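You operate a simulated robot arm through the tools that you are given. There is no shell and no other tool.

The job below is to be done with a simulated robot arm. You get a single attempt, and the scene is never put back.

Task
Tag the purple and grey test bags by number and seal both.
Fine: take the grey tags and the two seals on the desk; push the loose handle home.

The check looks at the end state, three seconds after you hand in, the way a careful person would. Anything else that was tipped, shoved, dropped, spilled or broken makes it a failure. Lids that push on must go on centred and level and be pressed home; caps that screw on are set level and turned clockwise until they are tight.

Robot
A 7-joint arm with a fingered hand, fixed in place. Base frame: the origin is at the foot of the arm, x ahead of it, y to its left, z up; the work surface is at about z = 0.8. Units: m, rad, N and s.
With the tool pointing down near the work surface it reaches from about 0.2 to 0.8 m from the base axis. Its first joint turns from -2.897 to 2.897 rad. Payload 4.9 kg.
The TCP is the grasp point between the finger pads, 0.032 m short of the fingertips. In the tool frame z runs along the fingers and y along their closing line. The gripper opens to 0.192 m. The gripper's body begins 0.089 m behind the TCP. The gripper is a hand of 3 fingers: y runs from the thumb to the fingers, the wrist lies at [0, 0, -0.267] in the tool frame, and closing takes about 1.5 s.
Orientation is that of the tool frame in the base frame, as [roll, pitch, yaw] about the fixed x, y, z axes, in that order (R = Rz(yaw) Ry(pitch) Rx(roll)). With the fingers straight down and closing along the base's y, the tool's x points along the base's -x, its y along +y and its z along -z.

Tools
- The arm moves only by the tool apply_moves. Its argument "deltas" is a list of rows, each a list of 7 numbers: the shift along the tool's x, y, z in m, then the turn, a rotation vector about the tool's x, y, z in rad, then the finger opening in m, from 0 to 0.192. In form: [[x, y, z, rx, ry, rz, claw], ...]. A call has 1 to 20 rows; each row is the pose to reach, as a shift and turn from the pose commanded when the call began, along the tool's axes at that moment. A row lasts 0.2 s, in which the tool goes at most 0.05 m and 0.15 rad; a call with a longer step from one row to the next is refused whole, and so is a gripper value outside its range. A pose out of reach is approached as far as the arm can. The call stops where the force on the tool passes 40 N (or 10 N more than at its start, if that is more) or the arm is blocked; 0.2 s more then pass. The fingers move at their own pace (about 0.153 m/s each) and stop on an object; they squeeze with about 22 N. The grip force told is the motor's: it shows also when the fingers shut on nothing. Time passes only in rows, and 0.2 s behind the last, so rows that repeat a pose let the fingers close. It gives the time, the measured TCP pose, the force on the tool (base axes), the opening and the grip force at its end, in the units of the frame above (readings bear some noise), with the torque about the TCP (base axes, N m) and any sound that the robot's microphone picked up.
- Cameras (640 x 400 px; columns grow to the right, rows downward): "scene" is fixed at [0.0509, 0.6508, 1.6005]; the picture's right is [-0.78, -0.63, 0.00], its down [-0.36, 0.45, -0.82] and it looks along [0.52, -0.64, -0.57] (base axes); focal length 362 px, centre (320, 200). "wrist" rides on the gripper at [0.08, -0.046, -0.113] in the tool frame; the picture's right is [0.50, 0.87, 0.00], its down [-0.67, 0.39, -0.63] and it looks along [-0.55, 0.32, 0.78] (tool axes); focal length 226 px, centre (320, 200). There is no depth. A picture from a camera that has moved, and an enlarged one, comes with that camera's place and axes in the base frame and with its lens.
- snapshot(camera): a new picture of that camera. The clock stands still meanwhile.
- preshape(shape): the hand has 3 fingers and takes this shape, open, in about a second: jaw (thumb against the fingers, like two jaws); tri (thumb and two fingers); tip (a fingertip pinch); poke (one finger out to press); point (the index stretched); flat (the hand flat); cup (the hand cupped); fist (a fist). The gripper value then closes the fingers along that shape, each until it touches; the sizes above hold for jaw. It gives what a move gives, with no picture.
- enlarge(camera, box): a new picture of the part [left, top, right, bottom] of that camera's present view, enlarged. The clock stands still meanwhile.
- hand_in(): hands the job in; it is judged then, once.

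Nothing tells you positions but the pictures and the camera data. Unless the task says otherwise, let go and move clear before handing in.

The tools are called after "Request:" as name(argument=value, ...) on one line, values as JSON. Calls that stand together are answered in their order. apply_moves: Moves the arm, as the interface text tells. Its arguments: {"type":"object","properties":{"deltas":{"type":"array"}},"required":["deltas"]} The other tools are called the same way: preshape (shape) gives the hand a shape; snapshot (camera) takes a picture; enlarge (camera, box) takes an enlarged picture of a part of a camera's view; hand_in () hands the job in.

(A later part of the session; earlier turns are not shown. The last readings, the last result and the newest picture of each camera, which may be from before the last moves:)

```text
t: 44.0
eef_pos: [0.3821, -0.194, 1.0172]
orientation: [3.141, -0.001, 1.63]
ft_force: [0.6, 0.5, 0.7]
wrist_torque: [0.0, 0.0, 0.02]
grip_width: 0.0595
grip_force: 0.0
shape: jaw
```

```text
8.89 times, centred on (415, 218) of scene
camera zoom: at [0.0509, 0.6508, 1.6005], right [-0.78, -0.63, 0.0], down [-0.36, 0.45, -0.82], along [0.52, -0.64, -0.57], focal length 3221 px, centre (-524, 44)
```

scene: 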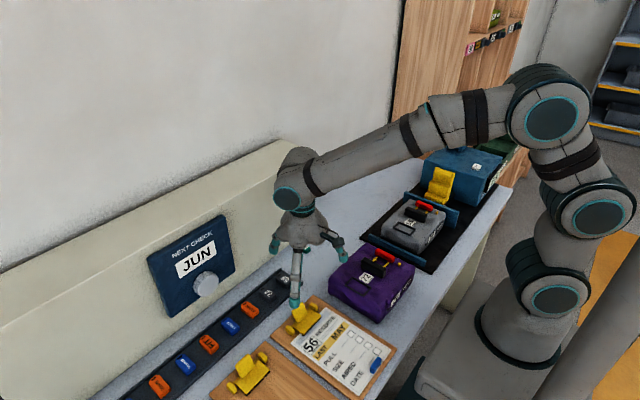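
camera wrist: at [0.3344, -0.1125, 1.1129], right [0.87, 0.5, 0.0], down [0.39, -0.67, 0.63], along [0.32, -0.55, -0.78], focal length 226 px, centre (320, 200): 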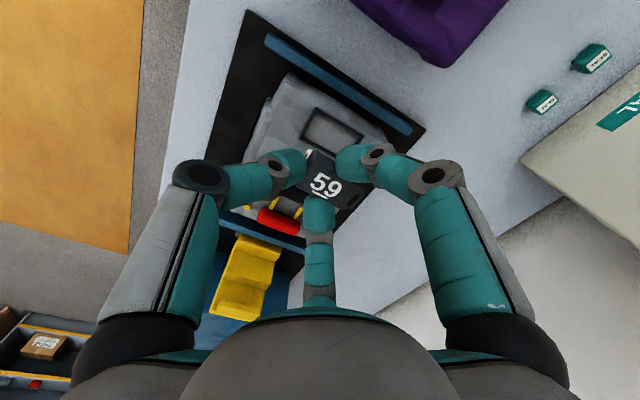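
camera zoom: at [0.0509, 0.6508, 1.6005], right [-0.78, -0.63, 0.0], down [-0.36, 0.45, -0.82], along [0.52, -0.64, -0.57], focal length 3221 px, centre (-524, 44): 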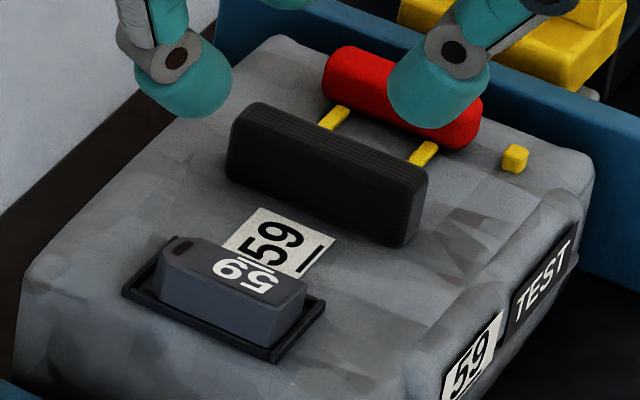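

Tag 59 sits squarely in the grey frame. Now for tag 72, at about (0.587, 0.2195): I'll go back over the tray and check it from close above.

Request:
apply_moves(deltas=[[0.0364, 0.0205, -0.01, 0, 0, 0.01, 0.06], [0.0728, 0.041, -0.01, 0, 0, 0.02, 0.06], [0.1092, 0.0615, -0.01, 0, 0, 0.03, 0.06], [0.1456, 0.082, -0.01, 0, 0, 0.04, 0.06], [0.182, 0.1025, -0.01, 0, 0, 0.05, 0.06], [0.2184, 0.123, -0.01, 0, 0, 0.06, 0.06], [0.2548, 0.1435, 0, 0, 0, 0.06, 0.06], [0.2912, 0.164, 0.015, 0, 0, 0.06, 0.06], [0.3276, 0.1845, 0.03, 0, 0, 0.06, 0.06], [0.364, 0.205, 0.05, 0, 0, 0.06, 0.06], [0.4006, 0.2254, 0.067, 0, 0, 0.06, 0.05], [0.4006, 0.2254, 0.1, 0, 0, 0.06, 0.042], [0.4006, 0.2254, 0.14, 0, 0, 0.06, 0.042], [0.4006, 0.2254, 0.14, 0, 0, 0.06, 0.042]])

Request:
enlarge(camera="wrist", box=[200, 80, 440, 250])

Request:
enlarge(camera="scene", box=[200, 220, 320, 320])

```text
t: 47.0
eef_pos: [0.586, 0.2221, 0.8779]
orientation: [-3.14, 0.001, 1.569]
ft_force: [0.0, -0.7, 0.4]
wrist_torque: [-0.02, -0.01, 0.01]
grip_width: 0.0423
grip_force: 0.1
shape: jaw
```

```text
2.35 times, centred on (320, 165) of wrist
camera zoom: at [0.5393, 0.3014, 0.9904], right [0.87, 0.5, 0.0], down [0.39, -0.67, 0.63], along [0.32, -0.55, -0.78], focal length 532 px, centre (320, 282)
```

zoom: 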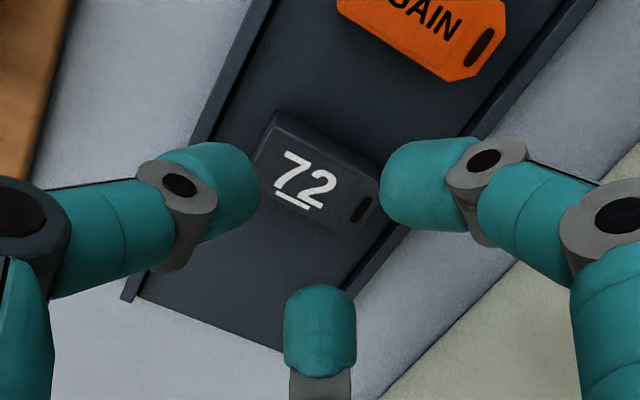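

```text
4.00 times, centred on (260, 270) of scene
camera zoom: at [0.0509, 0.6508, 1.6005], right [-0.78, -0.63, 0.0], down [-0.36, 0.45, -0.82], along [0.52, -0.64, -0.57], focal length 1450 px, centre (560, -80)
```

zoom: 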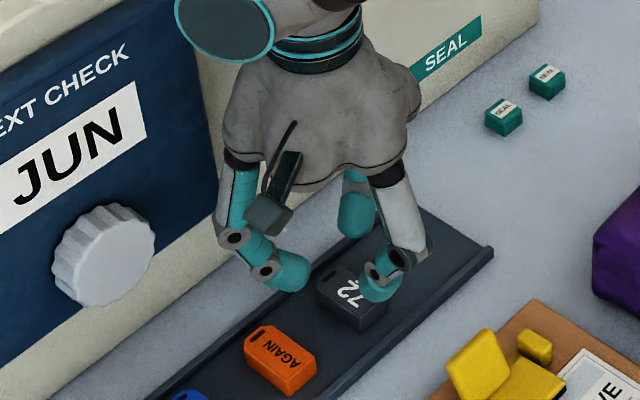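

Tag 72's centre measures (0.587, 0.218). I'll shift a few millimetres to centre on it, lower to the same grasp height and check that the fingers stand free.

Request:
apply_moves(deltas=[[-0.0038, -0.0043, 0, 0, 0, 0, 0.042], [-0.0038, -0.0043, 0.01, 0, 0, 0, 0.042], [-0.0038, -0.0043, 0.02, 0, 0, 0, 0.042], [-0.0038, -0.0043, 0.03, 0, 0, 0, 0.042], [-0.0038, -0.0043, 0.038, 0, 0, 0, 0.042], [-0.0038, -0.0043, 0.038, 0, 0, 0, 0.042]])

Request:
enlarge(camera="wrist", box=[200, 80, 440, 250])

```text
t: 48.4
eef_pos: [0.5811, 0.2184, 0.8383]
orientation: [3.141, 0.0, 1.571]
ft_force: [0.9, -0.6, 1.7]
wrist_torque: [-0.03, -0.03, -0.03]
grip_width: 0.0424
grip_force: 0.0
shape: jaw
```

```text
2.35 times, centred on (320, 165) of wrist
camera zoom: at [0.5348, 0.2969, 0.9524], right [0.87, 0.5, 0.0], down [0.39, -0.67, 0.63], along [0.32, -0.55, -0.78], focal length 532 px, centre (320, 282)
```

zoom: 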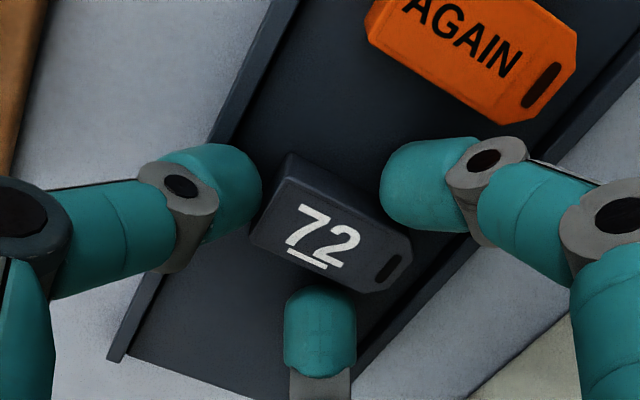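

The fingers stand free on all sides of tag 72. I'll close and lift.

Request:
apply_moves(deltas=[[0, 0, 0, 0, 0, 0, 0.034], [0, 0, 0, 0, 0, 0, 0.026], [0, 0, 0, 0, 0, 0, 0.018], [0, 0, 0, 0, 0, 0, 0.01], [0, 0, 0, 0, 0, 0, 0.0], [0, 0, 0, 0, 0, 0, 0.0], [0, 0, 0, 0, 0, 0, 0.0]])

Request:
apply_moves(deltas=[[0, 0, -0.01, 0, 0, 0, 0.0], [0, 0, -0.03, 0, 0, 0, 0.0], [0, 0, -0.06, 0, 0, 0, 0.0], [0, 0, -0.1, 0, 0, 0, 0.0], [0, 0, -0.14, 0, 0, 0, 0.0], [0, 0, -0.14, 0, 0, 0, 0.0]])

Request:
enlarge(camera="wrist", box=[280, 130, 400, 230])

Request:
enlarge(camera="scene", box=[200, 180, 320, 320])

```text
t: 50.0
eef_pos: [0.5804, 0.2169, 0.8394]
orientation: [-3.141, -0.001, 1.571]
ft_force: [-0.2, -0.6, -0.4]
wrist_torque: [-0.03, 0.0, 0.0]
grip_width: 0.026
grip_force: 21.9
shape: jaw
```

```text
t: 51.4
eef_pos: [0.5778, 0.2174, 0.9798]
orientation: [3.14, 0.0, 1.567]
ft_force: [0.1, 0.3, -0.3]
wrist_torque: [-0.02, 0.0, -0.01]
grip_width: 0.0258
grip_force: 21.7
shape: jaw
```

```text
4.00 times, centred on (340, 180) of wrist
camera zoom: at [0.5332, 0.2968, 1.092], right [0.87, 0.5, 0.0], down [0.39, -0.67, 0.63], along [0.31, -0.55, -0.78], focal length 904 px, centre (240, 280)
```

zoom: 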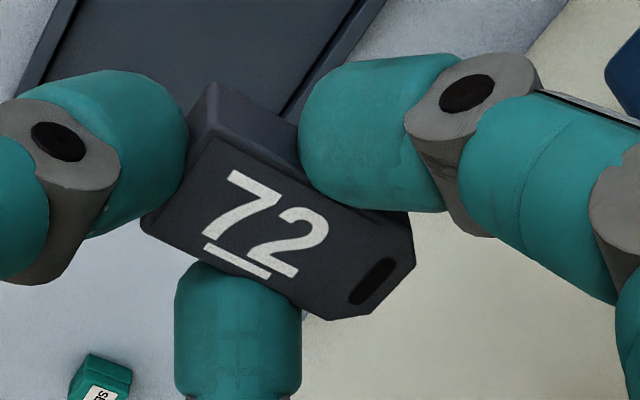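

```text
2.86 times, centred on (260, 250) of scene
camera zoom: at [0.0509, 0.6508, 1.6005], right [-0.78, -0.63, 0.0], down [-0.36, 0.45, -0.82], along [0.52, -0.64, -0.57], focal length 1036 px, centre (491, 57)
```

zoom: 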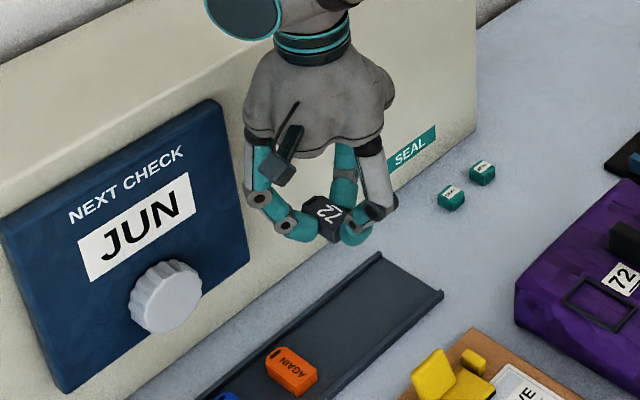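

Tag 72 is held straight, with almost no twist. I'll carry it over the purple bag's frame and measure the offset there.

Request:
apply_moves(deltas=[[-0.018, -0.03, 0, 0, 0, 0, 0.0], [-0.04, -0.065, 0, 0, 0, 0, 0.0], [-0.062, -0.1, 0, 0, 0, 0, 0.0], [-0.084, -0.135, 0, 0, 0, 0, 0.0], [-0.106, -0.17, 0, 0, 0, 0, 0.0], [-0.128, -0.207, 0.01, 0, 0, 0, 0.0], [-0.128, -0.207, 0.01, 0, 0, 0, 0.0]])

Request:
enlarge(camera="wrist", box=[240, 60, 400, 200])

Request:
enlarge(camera="scene", box=[320, 200, 420, 310])

```text
t: 53.0
eef_pos: [0.3727, 0.0907, 0.9683]
orientation: [3.141, 0.0, 1.569]
ft_force: [-0.2, -0.2, 0.3]
wrist_torque: [0.0, 0.02, -0.01]
grip_width: 0.0259
grip_force: 21.7
shape: jaw
```

```text
2.86 times, centred on (320, 130) of wrist
camera zoom: at [0.3268, 0.1707, 1.0818], right [0.87, 0.5, 0.0], down [0.39, -0.67, 0.63], along [0.32, -0.55, -0.78], focal length 646 px, centre (320, 400)
```

zoom: 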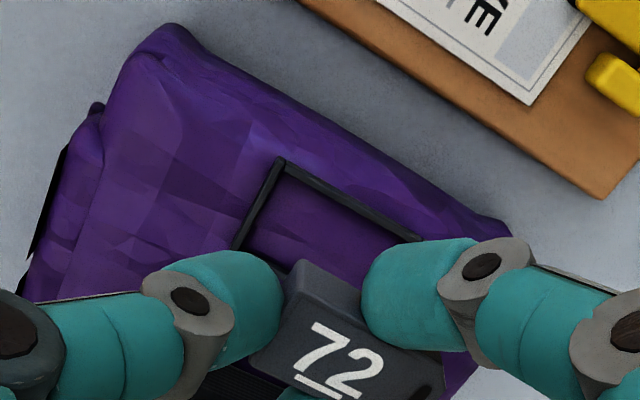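

```text
3.64 times, centred on (370, 255) of scene
camera zoom: at [0.0509, 0.6508, 1.6005], right [-0.78, -0.63, 0.0], down [-0.36, 0.45, -0.82], along [0.52, -0.64, -0.57], focal length 1318 px, centre (138, 0)
```

zoom: 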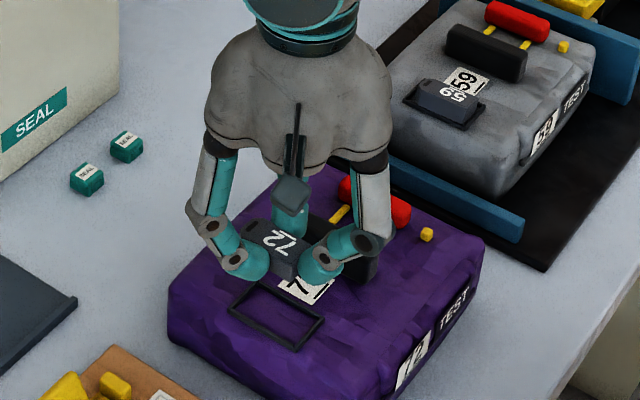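

The purple frame's centre reads about 4 mm off the tag's in both x and y. I'll correct that and lower to about 1 cm above the frame.

Request:
apply_moves(deltas=[[-0.002, -0.002, 0.012, 0, 0, 0, 0.0], [-0.004, -0.0043, 0.024, 0, 0, 0, 0.0], [-0.004, -0.0043, 0.036, 0, 0, 0, 0.0], [-0.004, -0.0043, 0.048, 0, 0, 0, 0.0], [-0.004, -0.0043, 0.048, 0, 0, 0, 0.0]])

Request:
enlarge(camera="wrist", box=[280, 110, 400, 210])

Request:
enlarge(camera="scene", box=[376, 262, 404, 280])

Request:
enlarge(camera="scene", box=[350, 250, 410, 300])

```text
t: 54.2
eef_pos: [0.3683, 0.0863, 0.9222]
orientation: [-3.141, 0.0, 1.57]
ft_force: [0.8, -0.6, -1.1]
wrist_torque: [-0.01, 0.02, -0.01]
grip_width: 0.0261
grip_force: 21.9
shape: jaw
```

```text
4.00 times, centred on (340, 160) of wrist
camera zoom: at [0.3232, 0.1663, 1.0344], right [0.87, 0.5, 0.0], down [0.39, -0.67, 0.63], along [0.32, -0.55, -0.78], focal length 904 px, centre (240, 360)
```

zoom: 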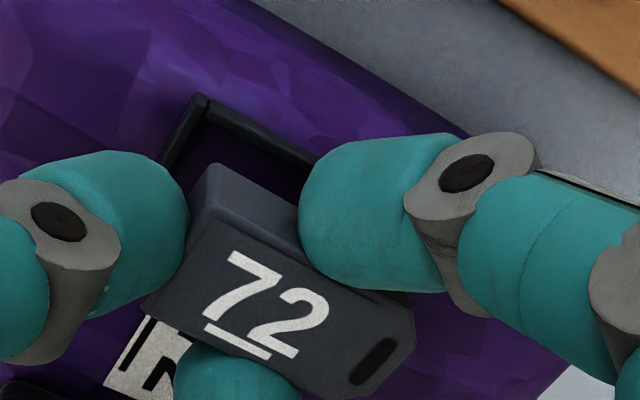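

```text
16.00 times, centred on (390, 271) of scene
camera zoom: at [0.0509, 0.6508, 1.6005], right [-0.78, -0.63, 0.0], down [-0.36, 0.45, -0.82], along [0.52, -0.64, -0.57], focal length 5799 px, centre (-800, -936)
```

zoom: 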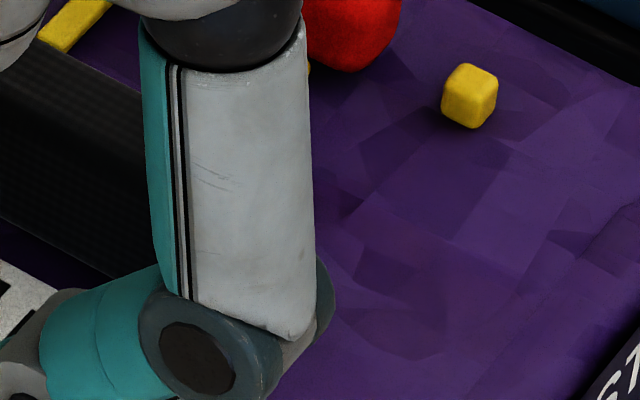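

```text
8.00 times, centred on (380, 275) of scene
camera zoom: at [0.0509, 0.6508, 1.6005], right [-0.78, -0.63, 0.0], down [-0.36, 0.45, -0.82], along [0.52, -0.64, -0.57], focal length 2899 px, centre (-160, -400)
```

zoom: 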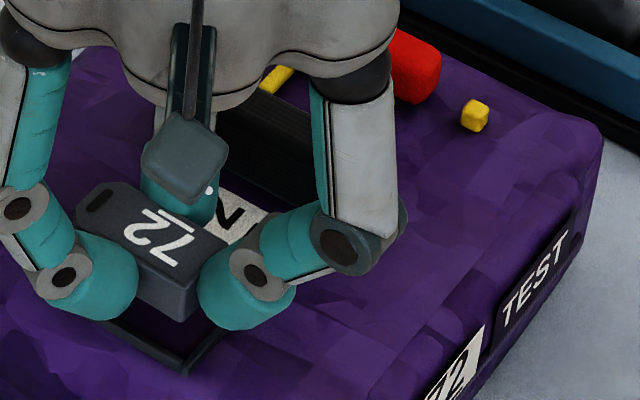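

The tag's corner inset matches the frame well here. I'll zoom in tightly to judge the tag's rotation against the frame before going down.

Request:
enlarge(camera="wrist", box=[310, 125, 370, 175])

Request:
enlarge(camera="wrist", box=[310, 165, 390, 225])

Request:
enlarge(camera="scene", box=[350, 268, 390, 298])

```text
8.00 times, centred on (340, 150) of wrist
camera zoom: at [0.3232, 0.1663, 1.0344], right [0.87, 0.5, 0.0], down [0.39, -0.67, 0.63], along [0.32, -0.55, -0.78], focal length 1808 px, centre (160, 600)
```

zoom: 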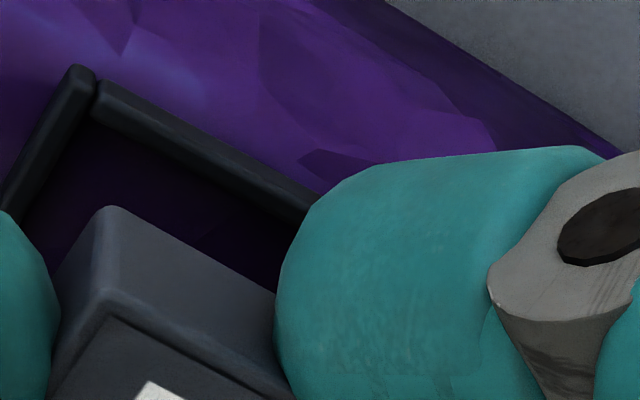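

```text
6.67 times, centred on (350, 195) of wrist
camera zoom: at [0.3232, 0.1663, 1.0344], right [0.87, 0.5, 0.0], down [0.39, -0.67, 0.63], along [0.32, -0.55, -0.78], focal length 1507 px, centre (120, 233)
```

zoom: 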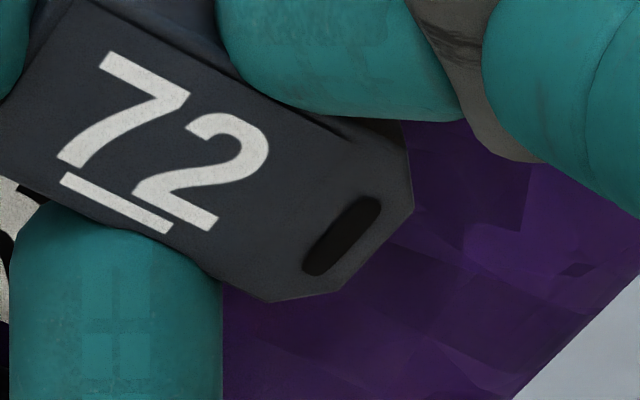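

```text
13.33 times, centred on (370, 283) of scene
camera zoom: at [0.0509, 0.6508, 1.6005], right [-0.78, -0.63, 0.0], down [-0.36, 0.45, -0.82], along [0.52, -0.64, -0.57], focal length 4832 px, centre (-347, -907)
```

zoom: 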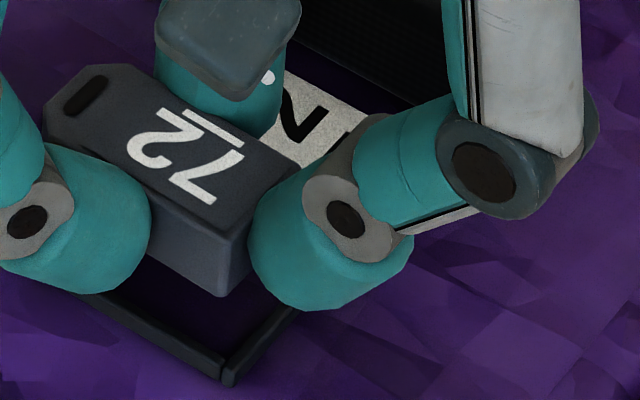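

The tag is parallel to the frame within a degree or two. I'll lower it in small steps, with a slight trim, and re-check the corner inset as the gap closes.

Request:
apply_moves(deltas=[[0, -0.0004, 0.003, 0, 0, 0.01, 0.0], [0, -0.0008, 0.006, 0, 0, 0.01, 0.0], [0, -0.0008, 0.008, 0, 0, 0.01, 0.0], [0, -0.0008, 0.008, 0, 0, 0.01, 0.0]])

Request:
enlarge(camera="wrist", box=[310, 125, 370, 175])

Request:
enlarge(camera="scene", box=[350, 268, 390, 298])

```text
t: 55.2
eef_pos: [0.3697, 0.0863, 0.9129]
orientation: [-3.141, 0.0, 1.56]
ft_force: [0.6, -0.9, -0.7]
wrist_torque: [0.0, 0.02, -0.02]
grip_width: 0.0258
grip_force: 21.9
shape: jaw
```

```text
8.00 times, centred on (340, 150) of wrist
camera zoom: at [0.3238, 0.1665, 1.0257], right [0.87, 0.49, 0.0], down [0.38, -0.68, 0.63], along [0.31, -0.55, -0.78], focal length 1808 px, centre (160, 600)
```

zoom: 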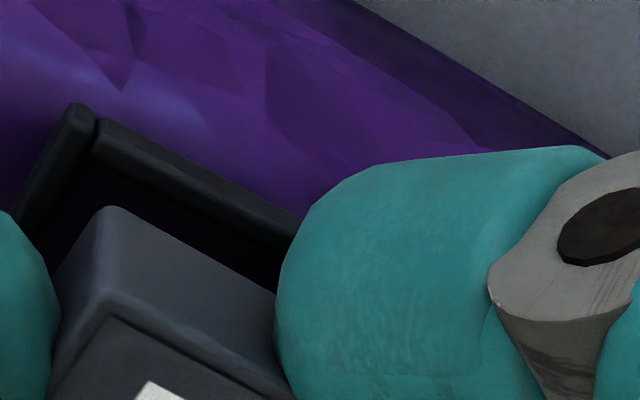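

```text
13.33 times, centred on (370, 283) of scene
camera zoom: at [0.0509, 0.6508, 1.6005], right [-0.78, -0.63, 0.0], down [-0.36, 0.45, -0.82], along [0.52, -0.64, -0.57], focal length 4832 px, centre (-347, -907)
```

zoom: 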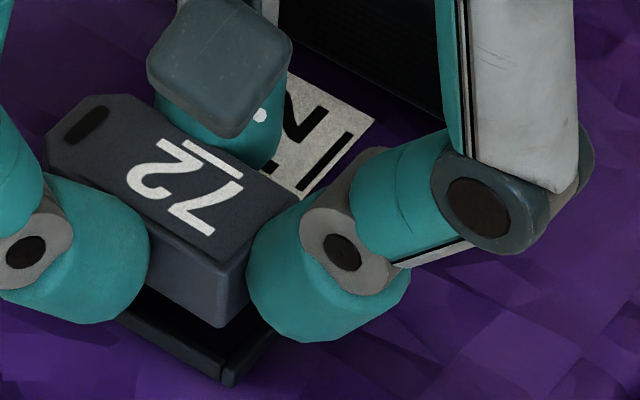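

Both cameras now agree that the tag's corner is inset about 6 mm from the frame's, which is centred. I'll continue down in 1 mm steps to contact.

Request:
apply_moves(deltas=[[0, 0, 0.001, 0, 0, 0, 0.0], [0, 0, 0.002, 0, 0, 0, 0.0], [0, 0, 0.003, 0, 0, 0, 0.0], [0, 0, 0.004, 0, 0, 0, 0.0], [0, 0, 0.004, 0, 0, 0, 0.0]])

Request:
enlarge(camera="wrist", box=[290, 120, 390, 200])

Request:
enlarge(camera="scene", box=[350, 268, 390, 298])

```text
t: 56.4
eef_pos: [0.3685, 0.087, 0.9101]
orientation: [3.141, -0.001, 1.56]
ft_force: [0.9, 0.0, -0.3]
wrist_torque: [-0.02, 0.0, 0.01]
grip_width: 0.0256
grip_force: 22.0
shape: jaw
```

```text
5.00 times, centred on (340, 160) of wrist
camera zoom: at [0.3239, 0.1661, 1.0219], right [0.87, 0.49, 0.0], down [0.38, -0.68, 0.63], along [0.31, -0.55, -0.78], focal length 1130 px, centre (220, 400)
```

zoom: 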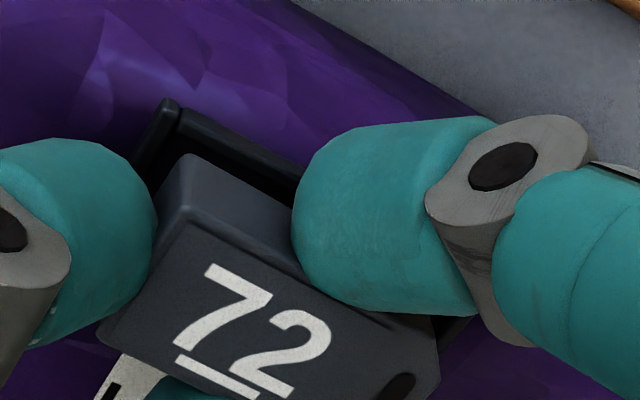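

```text
13.33 times, centred on (370, 283) of scene
camera zoom: at [0.0509, 0.6508, 1.6005], right [-0.78, -0.63, 0.0], down [-0.36, 0.45, -0.82], along [0.52, -0.64, -0.57], focal length 4832 px, centre (-347, -907)
```

zoom: 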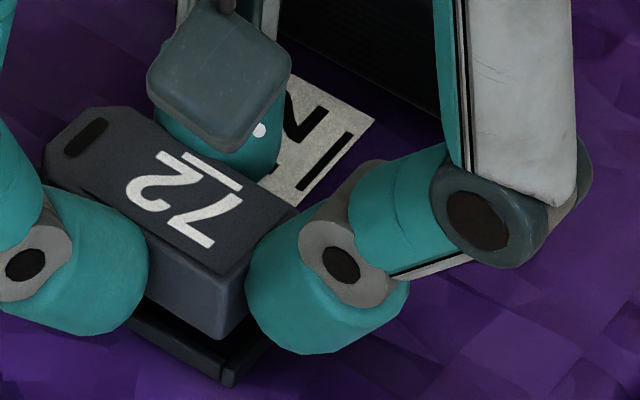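

No contact yet. I'll go down a further 2–3 mm.

Request:
apply_moves(deltas=[[0, 0, 0.001, 0, 0, 0, 0.0], [0, 0, 0.002, 0, 0, 0, 0.0], [0, 0, 0.0025, 0, 0, 0, 0.0], [0, 0, 0.0025, 0, 0, 0, 0.0]])

Request:
enlarge(camera="scene", box=[350, 268, 390, 298])

Request:
enlarge(camera="wrist", box=[290, 120, 390, 200])

```text
t: 57.4
eef_pos: [0.3685, 0.087, 0.907]
orientation: [-3.141, 0.0, 1.561]
ft_force: [-0.5, 0.5, 0.6]
wrist_torque: [0.01, 0.04, 0.01]
grip_width: 0.0258
grip_force: 21.9
shape: jaw
```

```text
13.33 times, centred on (370, 283) of scene
camera zoom: at [0.0509, 0.6508, 1.6005], right [-0.78, -0.63, 0.0], down [-0.36, 0.45, -0.82], along [0.52, -0.64, -0.57], focal length 4832 px, centre (-347, -907)
```

zoom: 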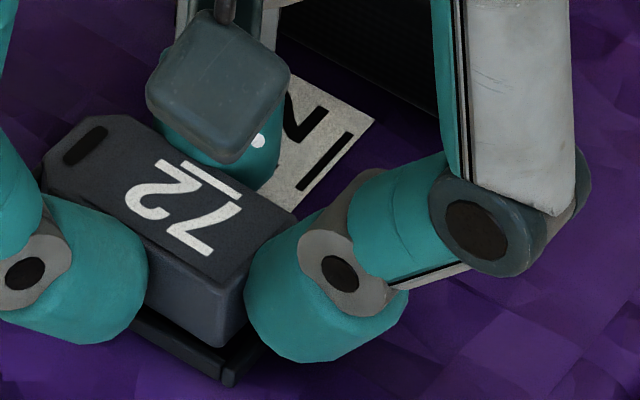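

```text
5.00 times, centred on (340, 160) of wrist
camera zoom: at [0.3238, 0.1662, 1.0196], right [0.87, 0.49, 0.0], down [0.38, -0.68, 0.63], along [0.31, -0.55, -0.78], focal length 1130 px, centre (220, 400)
```

zoom: 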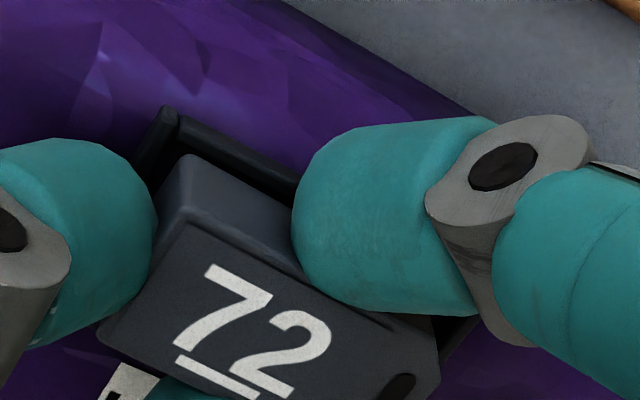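

The tag is entering the frame with still no contact. Another 2 mm down.

Request:
apply_moves(deltas=[[0, 0, 0.001, 0, 0, 0, 0.0], [0, 0, 0.002, 0, 0, 0, 0.0], [0, 0, 0.002, 0, 0, 0, 0.0]])

Request:
enlarge(camera="scene", box=[350, 268, 390, 298])

```text
t: 58.2
eef_pos: [0.3685, 0.0867, 0.9064]
orientation: [3.138, 0.0, 1.561]
ft_force: [-1.5, -3.7, 16.4]
wrist_torque: [-0.06, -0.04, 0.03]
grip_width: 0.0263
grip_force: 22.0
shape: jaw
```

```text
13.33 times, centred on (370, 283) of scene
camera zoom: at [0.0509, 0.6508, 1.6005], right [-0.78, -0.63, 0.0], down [-0.36, 0.45, -0.82], along [0.52, -0.64, -0.57], focal length 4832 px, centre (-347, -907)
```

zoom: 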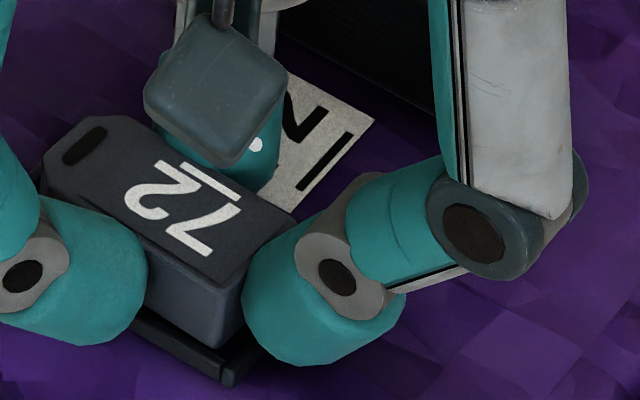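

Contact at 16 N: the tag has bottomed out in the frame. I'll ease up 1.5 mm, open and rise.

Request:
apply_moves(deltas=[[0, 0, -0.002, 0, 0, 0, 0.0], [0, 0, -0.002, 0, 0, 0, 0.03], [0, 0, -0.002, 0, 0, 0, 0.036], [0, 0, -0.002, 0, 0, 0, 0.044], [0, 0, -0.002, 0, 0, 0, 0.05], [0, 0, -0.002, 0, 0, 0, 0.05]])

Request:
enlarge(camera="scene", box=[350, 260, 390, 298])

Request:
enlarge(camera="wrist", box=[280, 120, 400, 220])

```text
t: 59.6
eef_pos: [0.3669, 0.0872, 0.9074]
orientation: [3.141, -0.001, 1.561]
ft_force: [-0.2, 0.4, 0.3]
wrist_torque: [0.0, 0.02, 0.02]
grip_width: 0.0493
grip_force: 0.1
shape: jaw
```

```text
10.53 times, centred on (370, 279) of scene
camera zoom: at [0.0509, 0.6508, 1.6005], right [-0.78, -0.63, 0.0], down [-0.36, 0.45, -0.82], along [0.52, -0.64, -0.57], focal length 3815 px, centre (-206, -632)
```

zoom: 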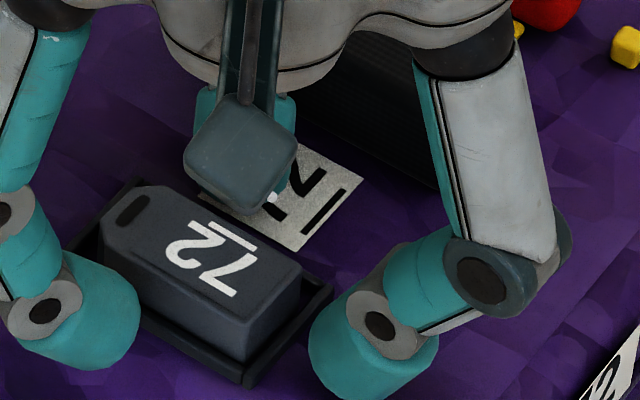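

```text
4.00 times, centred on (340, 170) of wrist
camera zoom: at [0.3234, 0.1663, 1.0195], right [0.87, 0.49, 0.0], down [0.38, -0.68, 0.63], along [0.31, -0.55, -0.78], focal length 904 px, centre (240, 320)
```

zoom: 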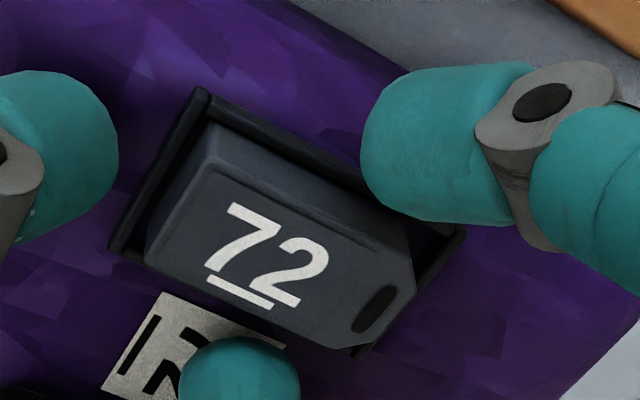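

Tag 72 sits squarely in the purple frame. I'll rise and go look closely at the two seals by the beige box.

Request:
apply_moves(deltas=[[0, 0, -0.02, 0, 0, 0, 0.05], [0, 0, -0.06, 0, 0, 0, 0.05], [0, 0, -0.09, 0, 0, -0.01, 0.05], [-0.005, 0.04, -0.09, 0, 0, -0.01, 0.05], [-0.01, 0.08, -0.09, 0, 0, -0.01, 0.05], [-0.015, 0.12, -0.08, 0, 0, -0.01, 0.05], [-0.02, 0.16, -0.06, 0, 0, -0.01, 0.05], [-0.025, 0.2, -0.03, 0, 0, -0.01, 0.05], [-0.027, 0.21, -0.015, 0, 0, -0.01, 0.05], [-0.027, 0.21, -0.015, 0, 0, -0.01, 0.05]])

Request:
snapshot(camera="wrist")

Request:
enlarge(camera="wrist", box=[260, 100, 400, 220])

Request:
enlarge(camera="scene", box=[340, 230, 440, 310])

```text
refused: row 8 steps farther than a row can; nothing moved
```

```text
taken
camera wrist: at [0.3234, 0.1663, 1.0195], right [0.87, 0.49, 0.0], down [0.38, -0.68, 0.63], along [0.31, -0.55, -0.78], focal length 226 px, centre (320, 200)
```

wrist: 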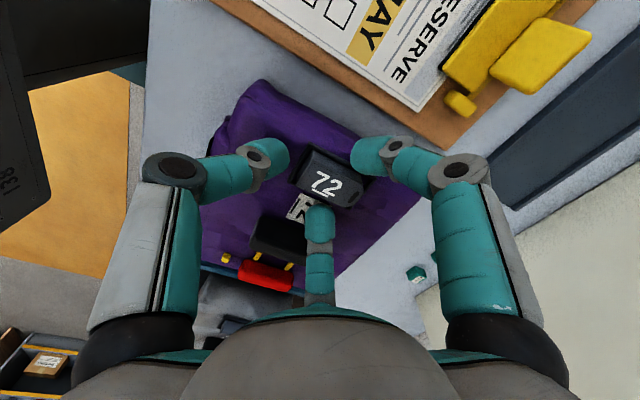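

```text
3.33 times, centred on (330, 160) of wrist
camera zoom: at [0.3234, 0.1663, 1.0195], right [0.87, 0.49, 0.0], down [0.38, -0.68, 0.63], along [0.31, -0.55, -0.78], focal length 754 px, centre (287, 333)
```

zoom: 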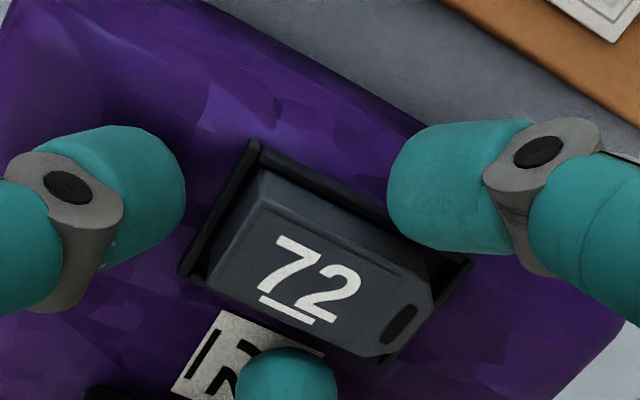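

```text
5.00 times, centred on (390, 270) of scene
camera zoom: at [0.0509, 0.6508, 1.6005], right [-0.78, -0.63, 0.0], down [-0.36, 0.45, -0.82], along [0.52, -0.64, -0.57], focal length 1812 px, centre (-30, -150)
```

zoom: 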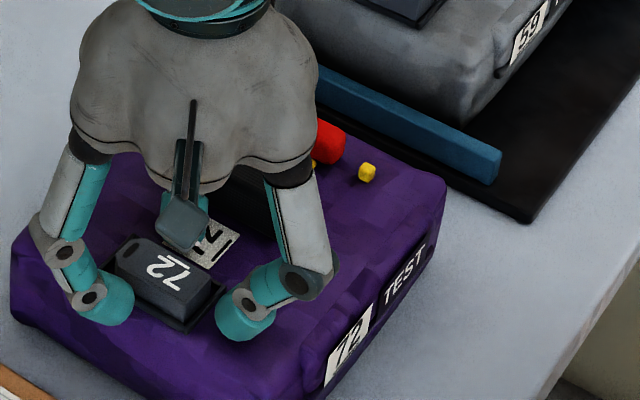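

One step was too long, so the move was refused and nothing happened. I'll resend it with smaller steps.

Request:
apply_moves(deltas=[[0, 0, -0.02, 0, 0, 0, 0.05], [0, 0, -0.06, 0, 0, 0, 0.05], [0, 0, -0.09, 0, 0, -0.01, 0.05], [-0.005, 0.04, -0.09, 0, 0, -0.01, 0.05], [-0.01, 0.08, -0.09, 0, 0, -0.01, 0.05], [-0.015, 0.12, -0.08, 0, 0, -0.01, 0.05], [-0.02, 0.155, -0.06, 0, 0, -0.01, 0.05], [-0.025, 0.19, -0.035, 0, 0, -0.01, 0.05], [-0.027, 0.21, -0.015, 0, 0, -0.01, 0.05], [-0.027, 0.21, -0.015, 0, 0, -0.01, 0.05]])

Request:
snapshot(camera="wrist")

Request:
enlarge(camera="wrist", box=[260, 100, 400, 220])

Request:
enlarge(camera="scene", box=[340, 230, 440, 310])

```text
t: 61.8
eef_pos: [0.5794, 0.0552, 0.9223]
orientation: [-3.141, 0.002, 1.57]
ft_force: [-0.2, 0.3, 0.1]
wrist_torque: [0.02, 0.01, -0.02]
grip_width: 0.0497
grip_force: 0.0
shape: jaw
```

```text
taken
camera wrist: at [0.5332, 0.1356, 1.0353], right [0.87, 0.5, 0.0], down [0.39, -0.67, 0.63], along [0.32, -0.55, -0.78], focal length 226 px, centre (320, 200)
```

wrist: 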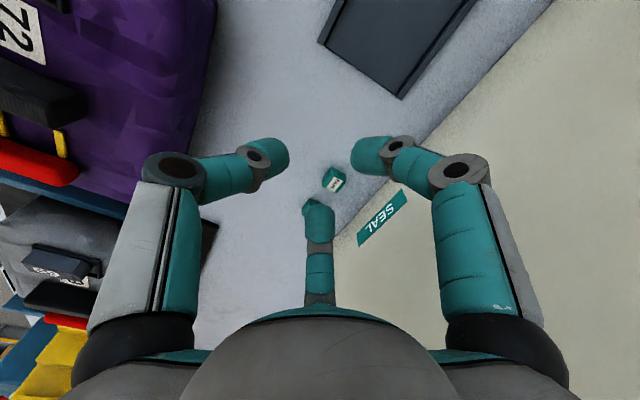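

```text
3.33 times, centred on (330, 160) of wrist
camera zoom: at [0.5332, 0.1356, 1.0353], right [0.87, 0.5, 0.0], down [0.39, -0.67, 0.63], along [0.32, -0.55, -0.78], focal length 754 px, centre (287, 333)
```

zoom: 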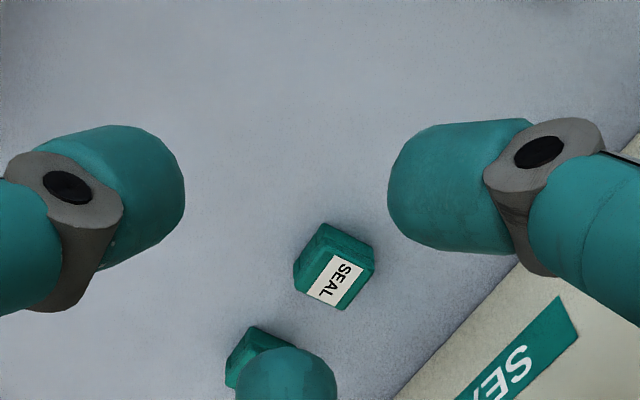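

```text
5.00 times, centred on (390, 270) of scene
camera zoom: at [0.0509, 0.6508, 1.6005], right [-0.78, -0.63, 0.0], down [-0.36, 0.45, -0.82], along [0.52, -0.64, -0.57], focal length 1812 px, centre (-30, -150)
```

zoom: 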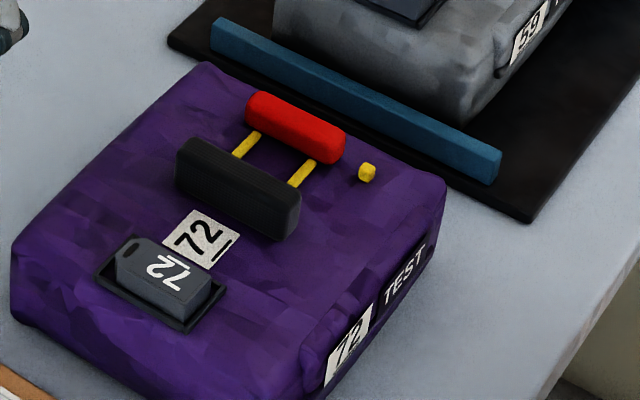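

Seal 1 is at about (0.626, 0.010), with the box face near x = 0.69. I'll tilt the hand slightly, about 10° with the palm leaning away from the box, and hover over this seal.

Request:
apply_moves(deltas=[[-0.01, 0, 0, -0.06, 0, 0, 0.05], [-0.02, 0.005, 0, -0.12, 0, 0, 0.045], [-0.035, 0.015, 0, -0.17, 0, 0, 0.04], [-0.045, 0.028, 0.005, -0.17, 0, 0, 0.04], [-0.045, 0.0416, 0.02, -0.17, 0, 0, 0.04], [-0.045, 0.0416, 0.02, -0.17, 0, 0, 0.04]])

Request:
enlarge(camera="wrist", box=[240, 90, 420, 220])

Request:
enlarge(camera="scene", box=[250, 160, 370, 270])

```text
t: 63.2
eef_pos: [0.6205, 0.0118, 0.9024]
orientation: [2.97, 0.002, 1.569]
ft_force: [-0.4, -0.2, 0.6]
wrist_torque: [-0.02, -0.02, 0.02]
grip_width: 0.0406
grip_force: 0.1
shape: jaw
```

```text
3.08 times, centred on (330, 155) of wrist
camera zoom: at [0.556, 0.0911, 1.0061], right [0.85, 0.5, 0.15], down [0.27, -0.67, 0.69], along [0.44, -0.55, -0.71], focal length 696 px, centre (289, 338)
```

zoom: 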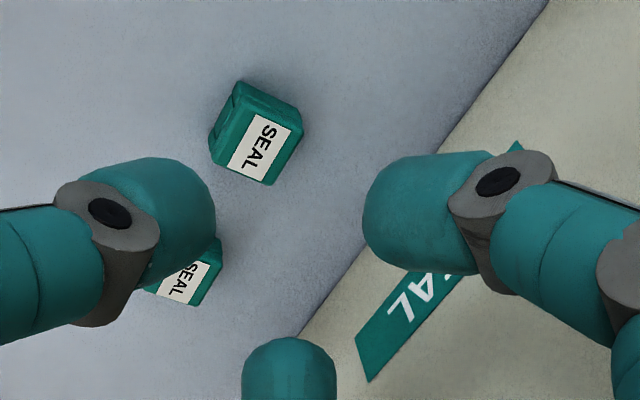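

```text
3.64 times, centred on (310, 215) of scene
camera zoom: at [0.0509, 0.6508, 1.6005], right [-0.78, -0.63, 0.0], down [-0.36, 0.45, -0.82], along [0.52, -0.64, -0.57], focal length 1318 px, centre (356, 146)
```

zoom: 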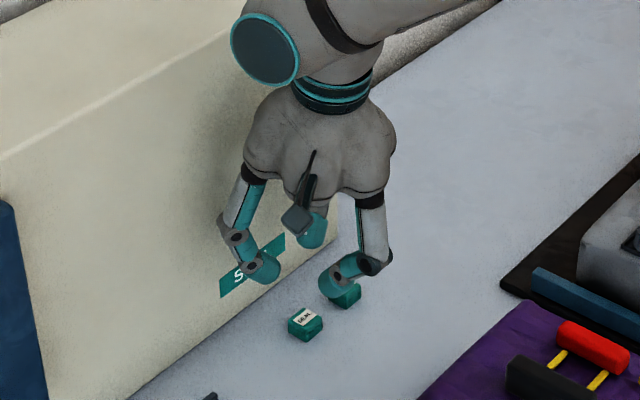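

Seal 1's centre is confirmed at (0.626, 0.010) and the hand is tilted the right way. I'll come straight down to just above it.

Request:
apply_moves(deltas=[[-0.002, -0.0025, 0.0148, 0, 0, 0, 0.04], [-0.002, -0.005, 0.0296, 0, 0, 0, 0.04], [-0.002, -0.0071, 0.0414, 0, 0, 0, 0.04], [-0.002, -0.0071, 0.0414, 0, 0, 0, 0.04]])

Request:
enlarge(camera="wrist", box=[240, 90, 420, 220])

Request:
enlarge(camera="scene", box=[250, 170, 350, 270])

```text
t: 64.2
eef_pos: [0.6203, 0.0102, 0.8596]
orientation: [2.973, 0.002, 1.569]
ft_force: [0.3, 0.8, 0.4]
wrist_torque: [-0.01, -0.04, 0.01]
grip_width: 0.0402
grip_force: 0.1
shape: jaw
```

```text
3.08 times, centred on (330, 155) of wrist
camera zoom: at [0.5559, 0.0894, 0.9634], right [0.85, 0.5, 0.15], down [0.27, -0.67, 0.69], along [0.44, -0.55, -0.71], focal length 696 px, centre (289, 338)
```

zoom: 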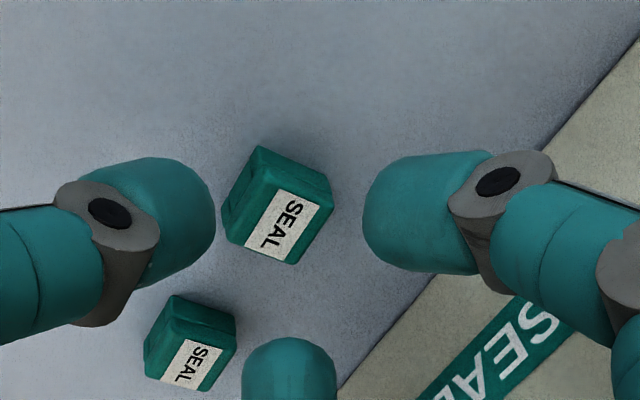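

```text
4.00 times, centred on (300, 220) of scene
camera zoom: at [0.0509, 0.6508, 1.6005], right [-0.78, -0.63, 0.0], down [-0.36, 0.45, -0.82], along [0.52, -0.64, -0.57], focal length 1450 px, centre (400, 120)
```

zoom: 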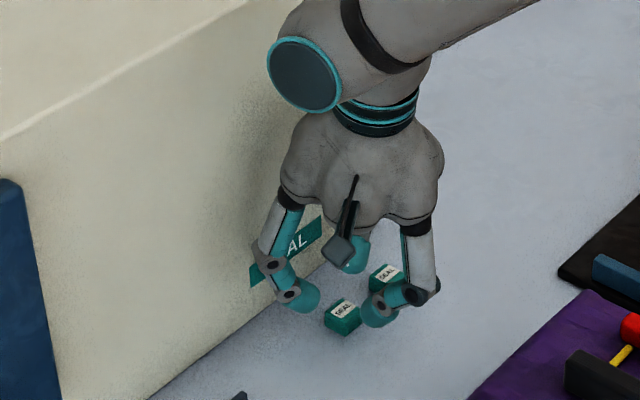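

Seal 1 is centred between the open fingers, and the near finger clears seal 2. I'll lower around it slowly.

Request:
apply_moves(deltas=[[0, -0.001, 0.006, 0, 0, 0, 0.04], [0, -0.002, 0.012, 0, 0, 0, 0.04], [0, -0.003, 0.017, 0, 0, 0, 0.04], [0, -0.0036, 0.0205, 0, 0, 0, 0.04], [0, -0.0036, 0.0205, 0, 0, 0, 0.04]])

Request:
enlarge(camera="wrist", box=[240, 90, 420, 220])

Request:
enlarge(camera="scene", box=[280, 210, 340, 260])

```text
t: 65.4
eef_pos: [0.6207, 0.0093, 0.8394]
orientation: [2.972, 0.0, 1.57]
ft_force: [-0.1, 0.3, -0.2]
wrist_torque: [0.03, -0.03, -0.03]
grip_width: 0.0402
grip_force: 0.1
shape: jaw
```

```text
3.08 times, centred on (330, 155) of wrist
camera zoom: at [0.556, 0.0894, 0.9428], right [0.85, 0.5, 0.15], down [0.27, -0.67, 0.69], along [0.44, -0.55, -0.71], focal length 696 px, centre (289, 338)
```

zoom: 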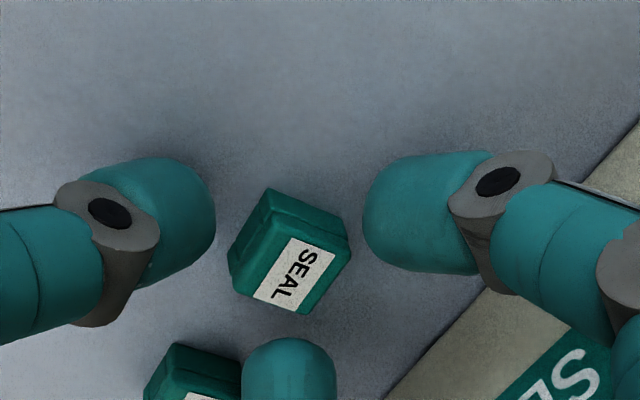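

```text
8.00 times, centred on (310, 235) of scene
camera zoom: at [0.0509, 0.6508, 1.6005], right [-0.78, -0.63, 0.0], down [-0.36, 0.45, -0.82], along [0.52, -0.64, -0.57], focal length 2899 px, centre (400, -80)
```

zoom: 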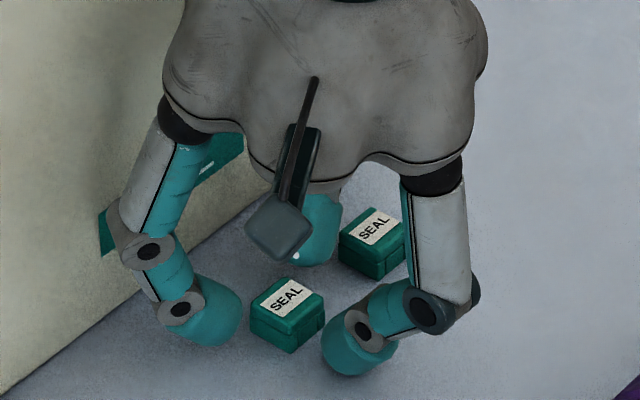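

No contact with anything, and the fingers surround seal 1. I'll close on it.

Request:
apply_moves(deltas=[[0, 0, 0, 0, 0, 0, 0.034], [0, 0, 0, 0, 0, 0, 0.028], [0, 0, 0, 0, 0, 0, 0.022], [0, 0, 0, 0, 0, 0, 0.015], [0, 0, 0, 0, 0, 0, 0.0], [0, 0, 0, 0, 0, 0, 0.0], [0, 0, 0, 0, 0, 0, 0.0]])

Request:
enlarge(camera="wrist", box=[260, 120, 400, 220])

Request:
enlarge(camera="scene", box=[280, 210, 340, 260])

```text
t: 67.0
eef_pos: [0.6209, 0.0098, 0.8396]
orientation: [2.969, 0.0, 1.57]
ft_force: [-1.0, -0.8, 7.6]
wrist_torque: [-0.01, -0.09, -0.01]
grip_width: 0.0169
grip_force: 22.4
shape: jaw
```

```text
4.00 times, centred on (330, 170) of wrist
camera zoom: at [0.5563, 0.0894, 0.9435], right [0.85, 0.5, 0.15], down [0.27, -0.67, 0.69], along [0.44, -0.55, -0.71], focal length 904 px, centre (280, 320)
```

zoom: 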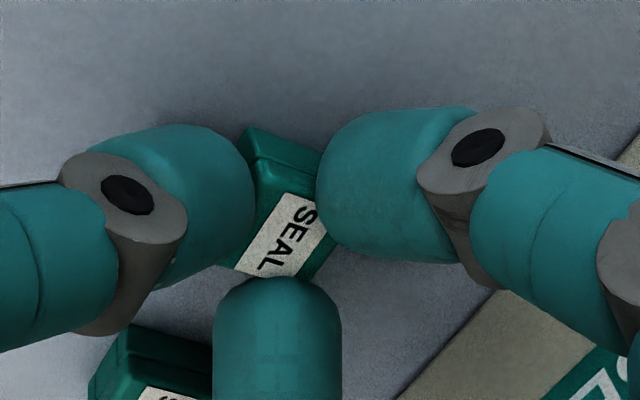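

```text
8.00 times, centred on (310, 235) of scene
camera zoom: at [0.0509, 0.6508, 1.6005], right [-0.78, -0.63, 0.0], down [-0.36, 0.45, -0.82], along [0.52, -0.64, -0.57], focal length 2899 px, centre (400, -80)
```

zoom: 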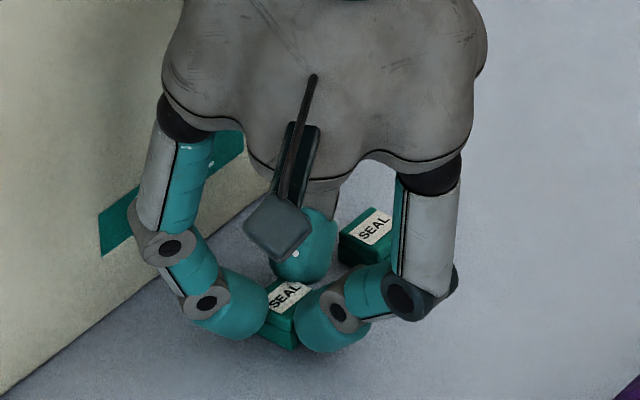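

The seal is gripped, with a small downward push on the desk. I'll lift it slowly a couple of centimetres to see whether it holds.

Request:
apply_moves(deltas=[[0, 0.001, -0.005, 0, 0, 0, 0.0], [0, 0.002, -0.01, 0, 0, 0, 0.0], [0, 0.0035, -0.02, 0, 0, 0, 0.0], [0, 0.0035, -0.02, 0, 0, 0, 0.0]])

Request:
enlarge(camera="wrist", box=[260, 120, 400, 220])

Request:
enlarge(camera="scene", box=[280, 200, 340, 250])

```text
t: 68.0
eef_pos: [0.6191, 0.0099, 0.8608]
orientation: [2.971, -0.001, 1.571]
ft_force: [-0.1, -0.6, -0.2]
wrist_torque: [0.03, -0.04, 0.03]
grip_width: 0.0166
grip_force: 21.3
shape: jaw
```

```text
4.00 times, centred on (330, 170) of wrist
camera zoom: at [0.5554, 0.0892, 0.9635], right [0.85, 0.5, 0.15], down [0.28, -0.67, 0.69], along [0.44, -0.55, -0.71], focal length 904 px, centre (280, 320)
```

zoom: 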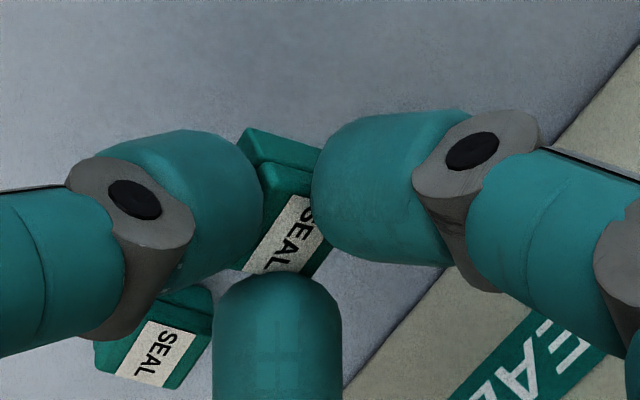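

```text
8.00 times, centred on (310, 225) of scene
camera zoom: at [0.0509, 0.6508, 1.6005], right [-0.78, -0.63, 0.0], down [-0.36, 0.45, -0.82], along [0.52, -0.64, -0.57], focal length 2899 px, centre (400, 0)
```

zoom: 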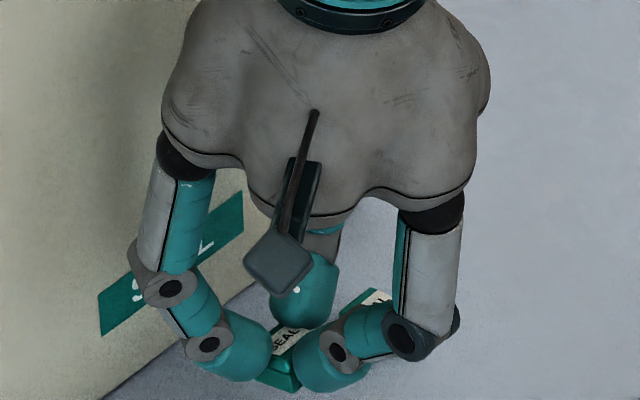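

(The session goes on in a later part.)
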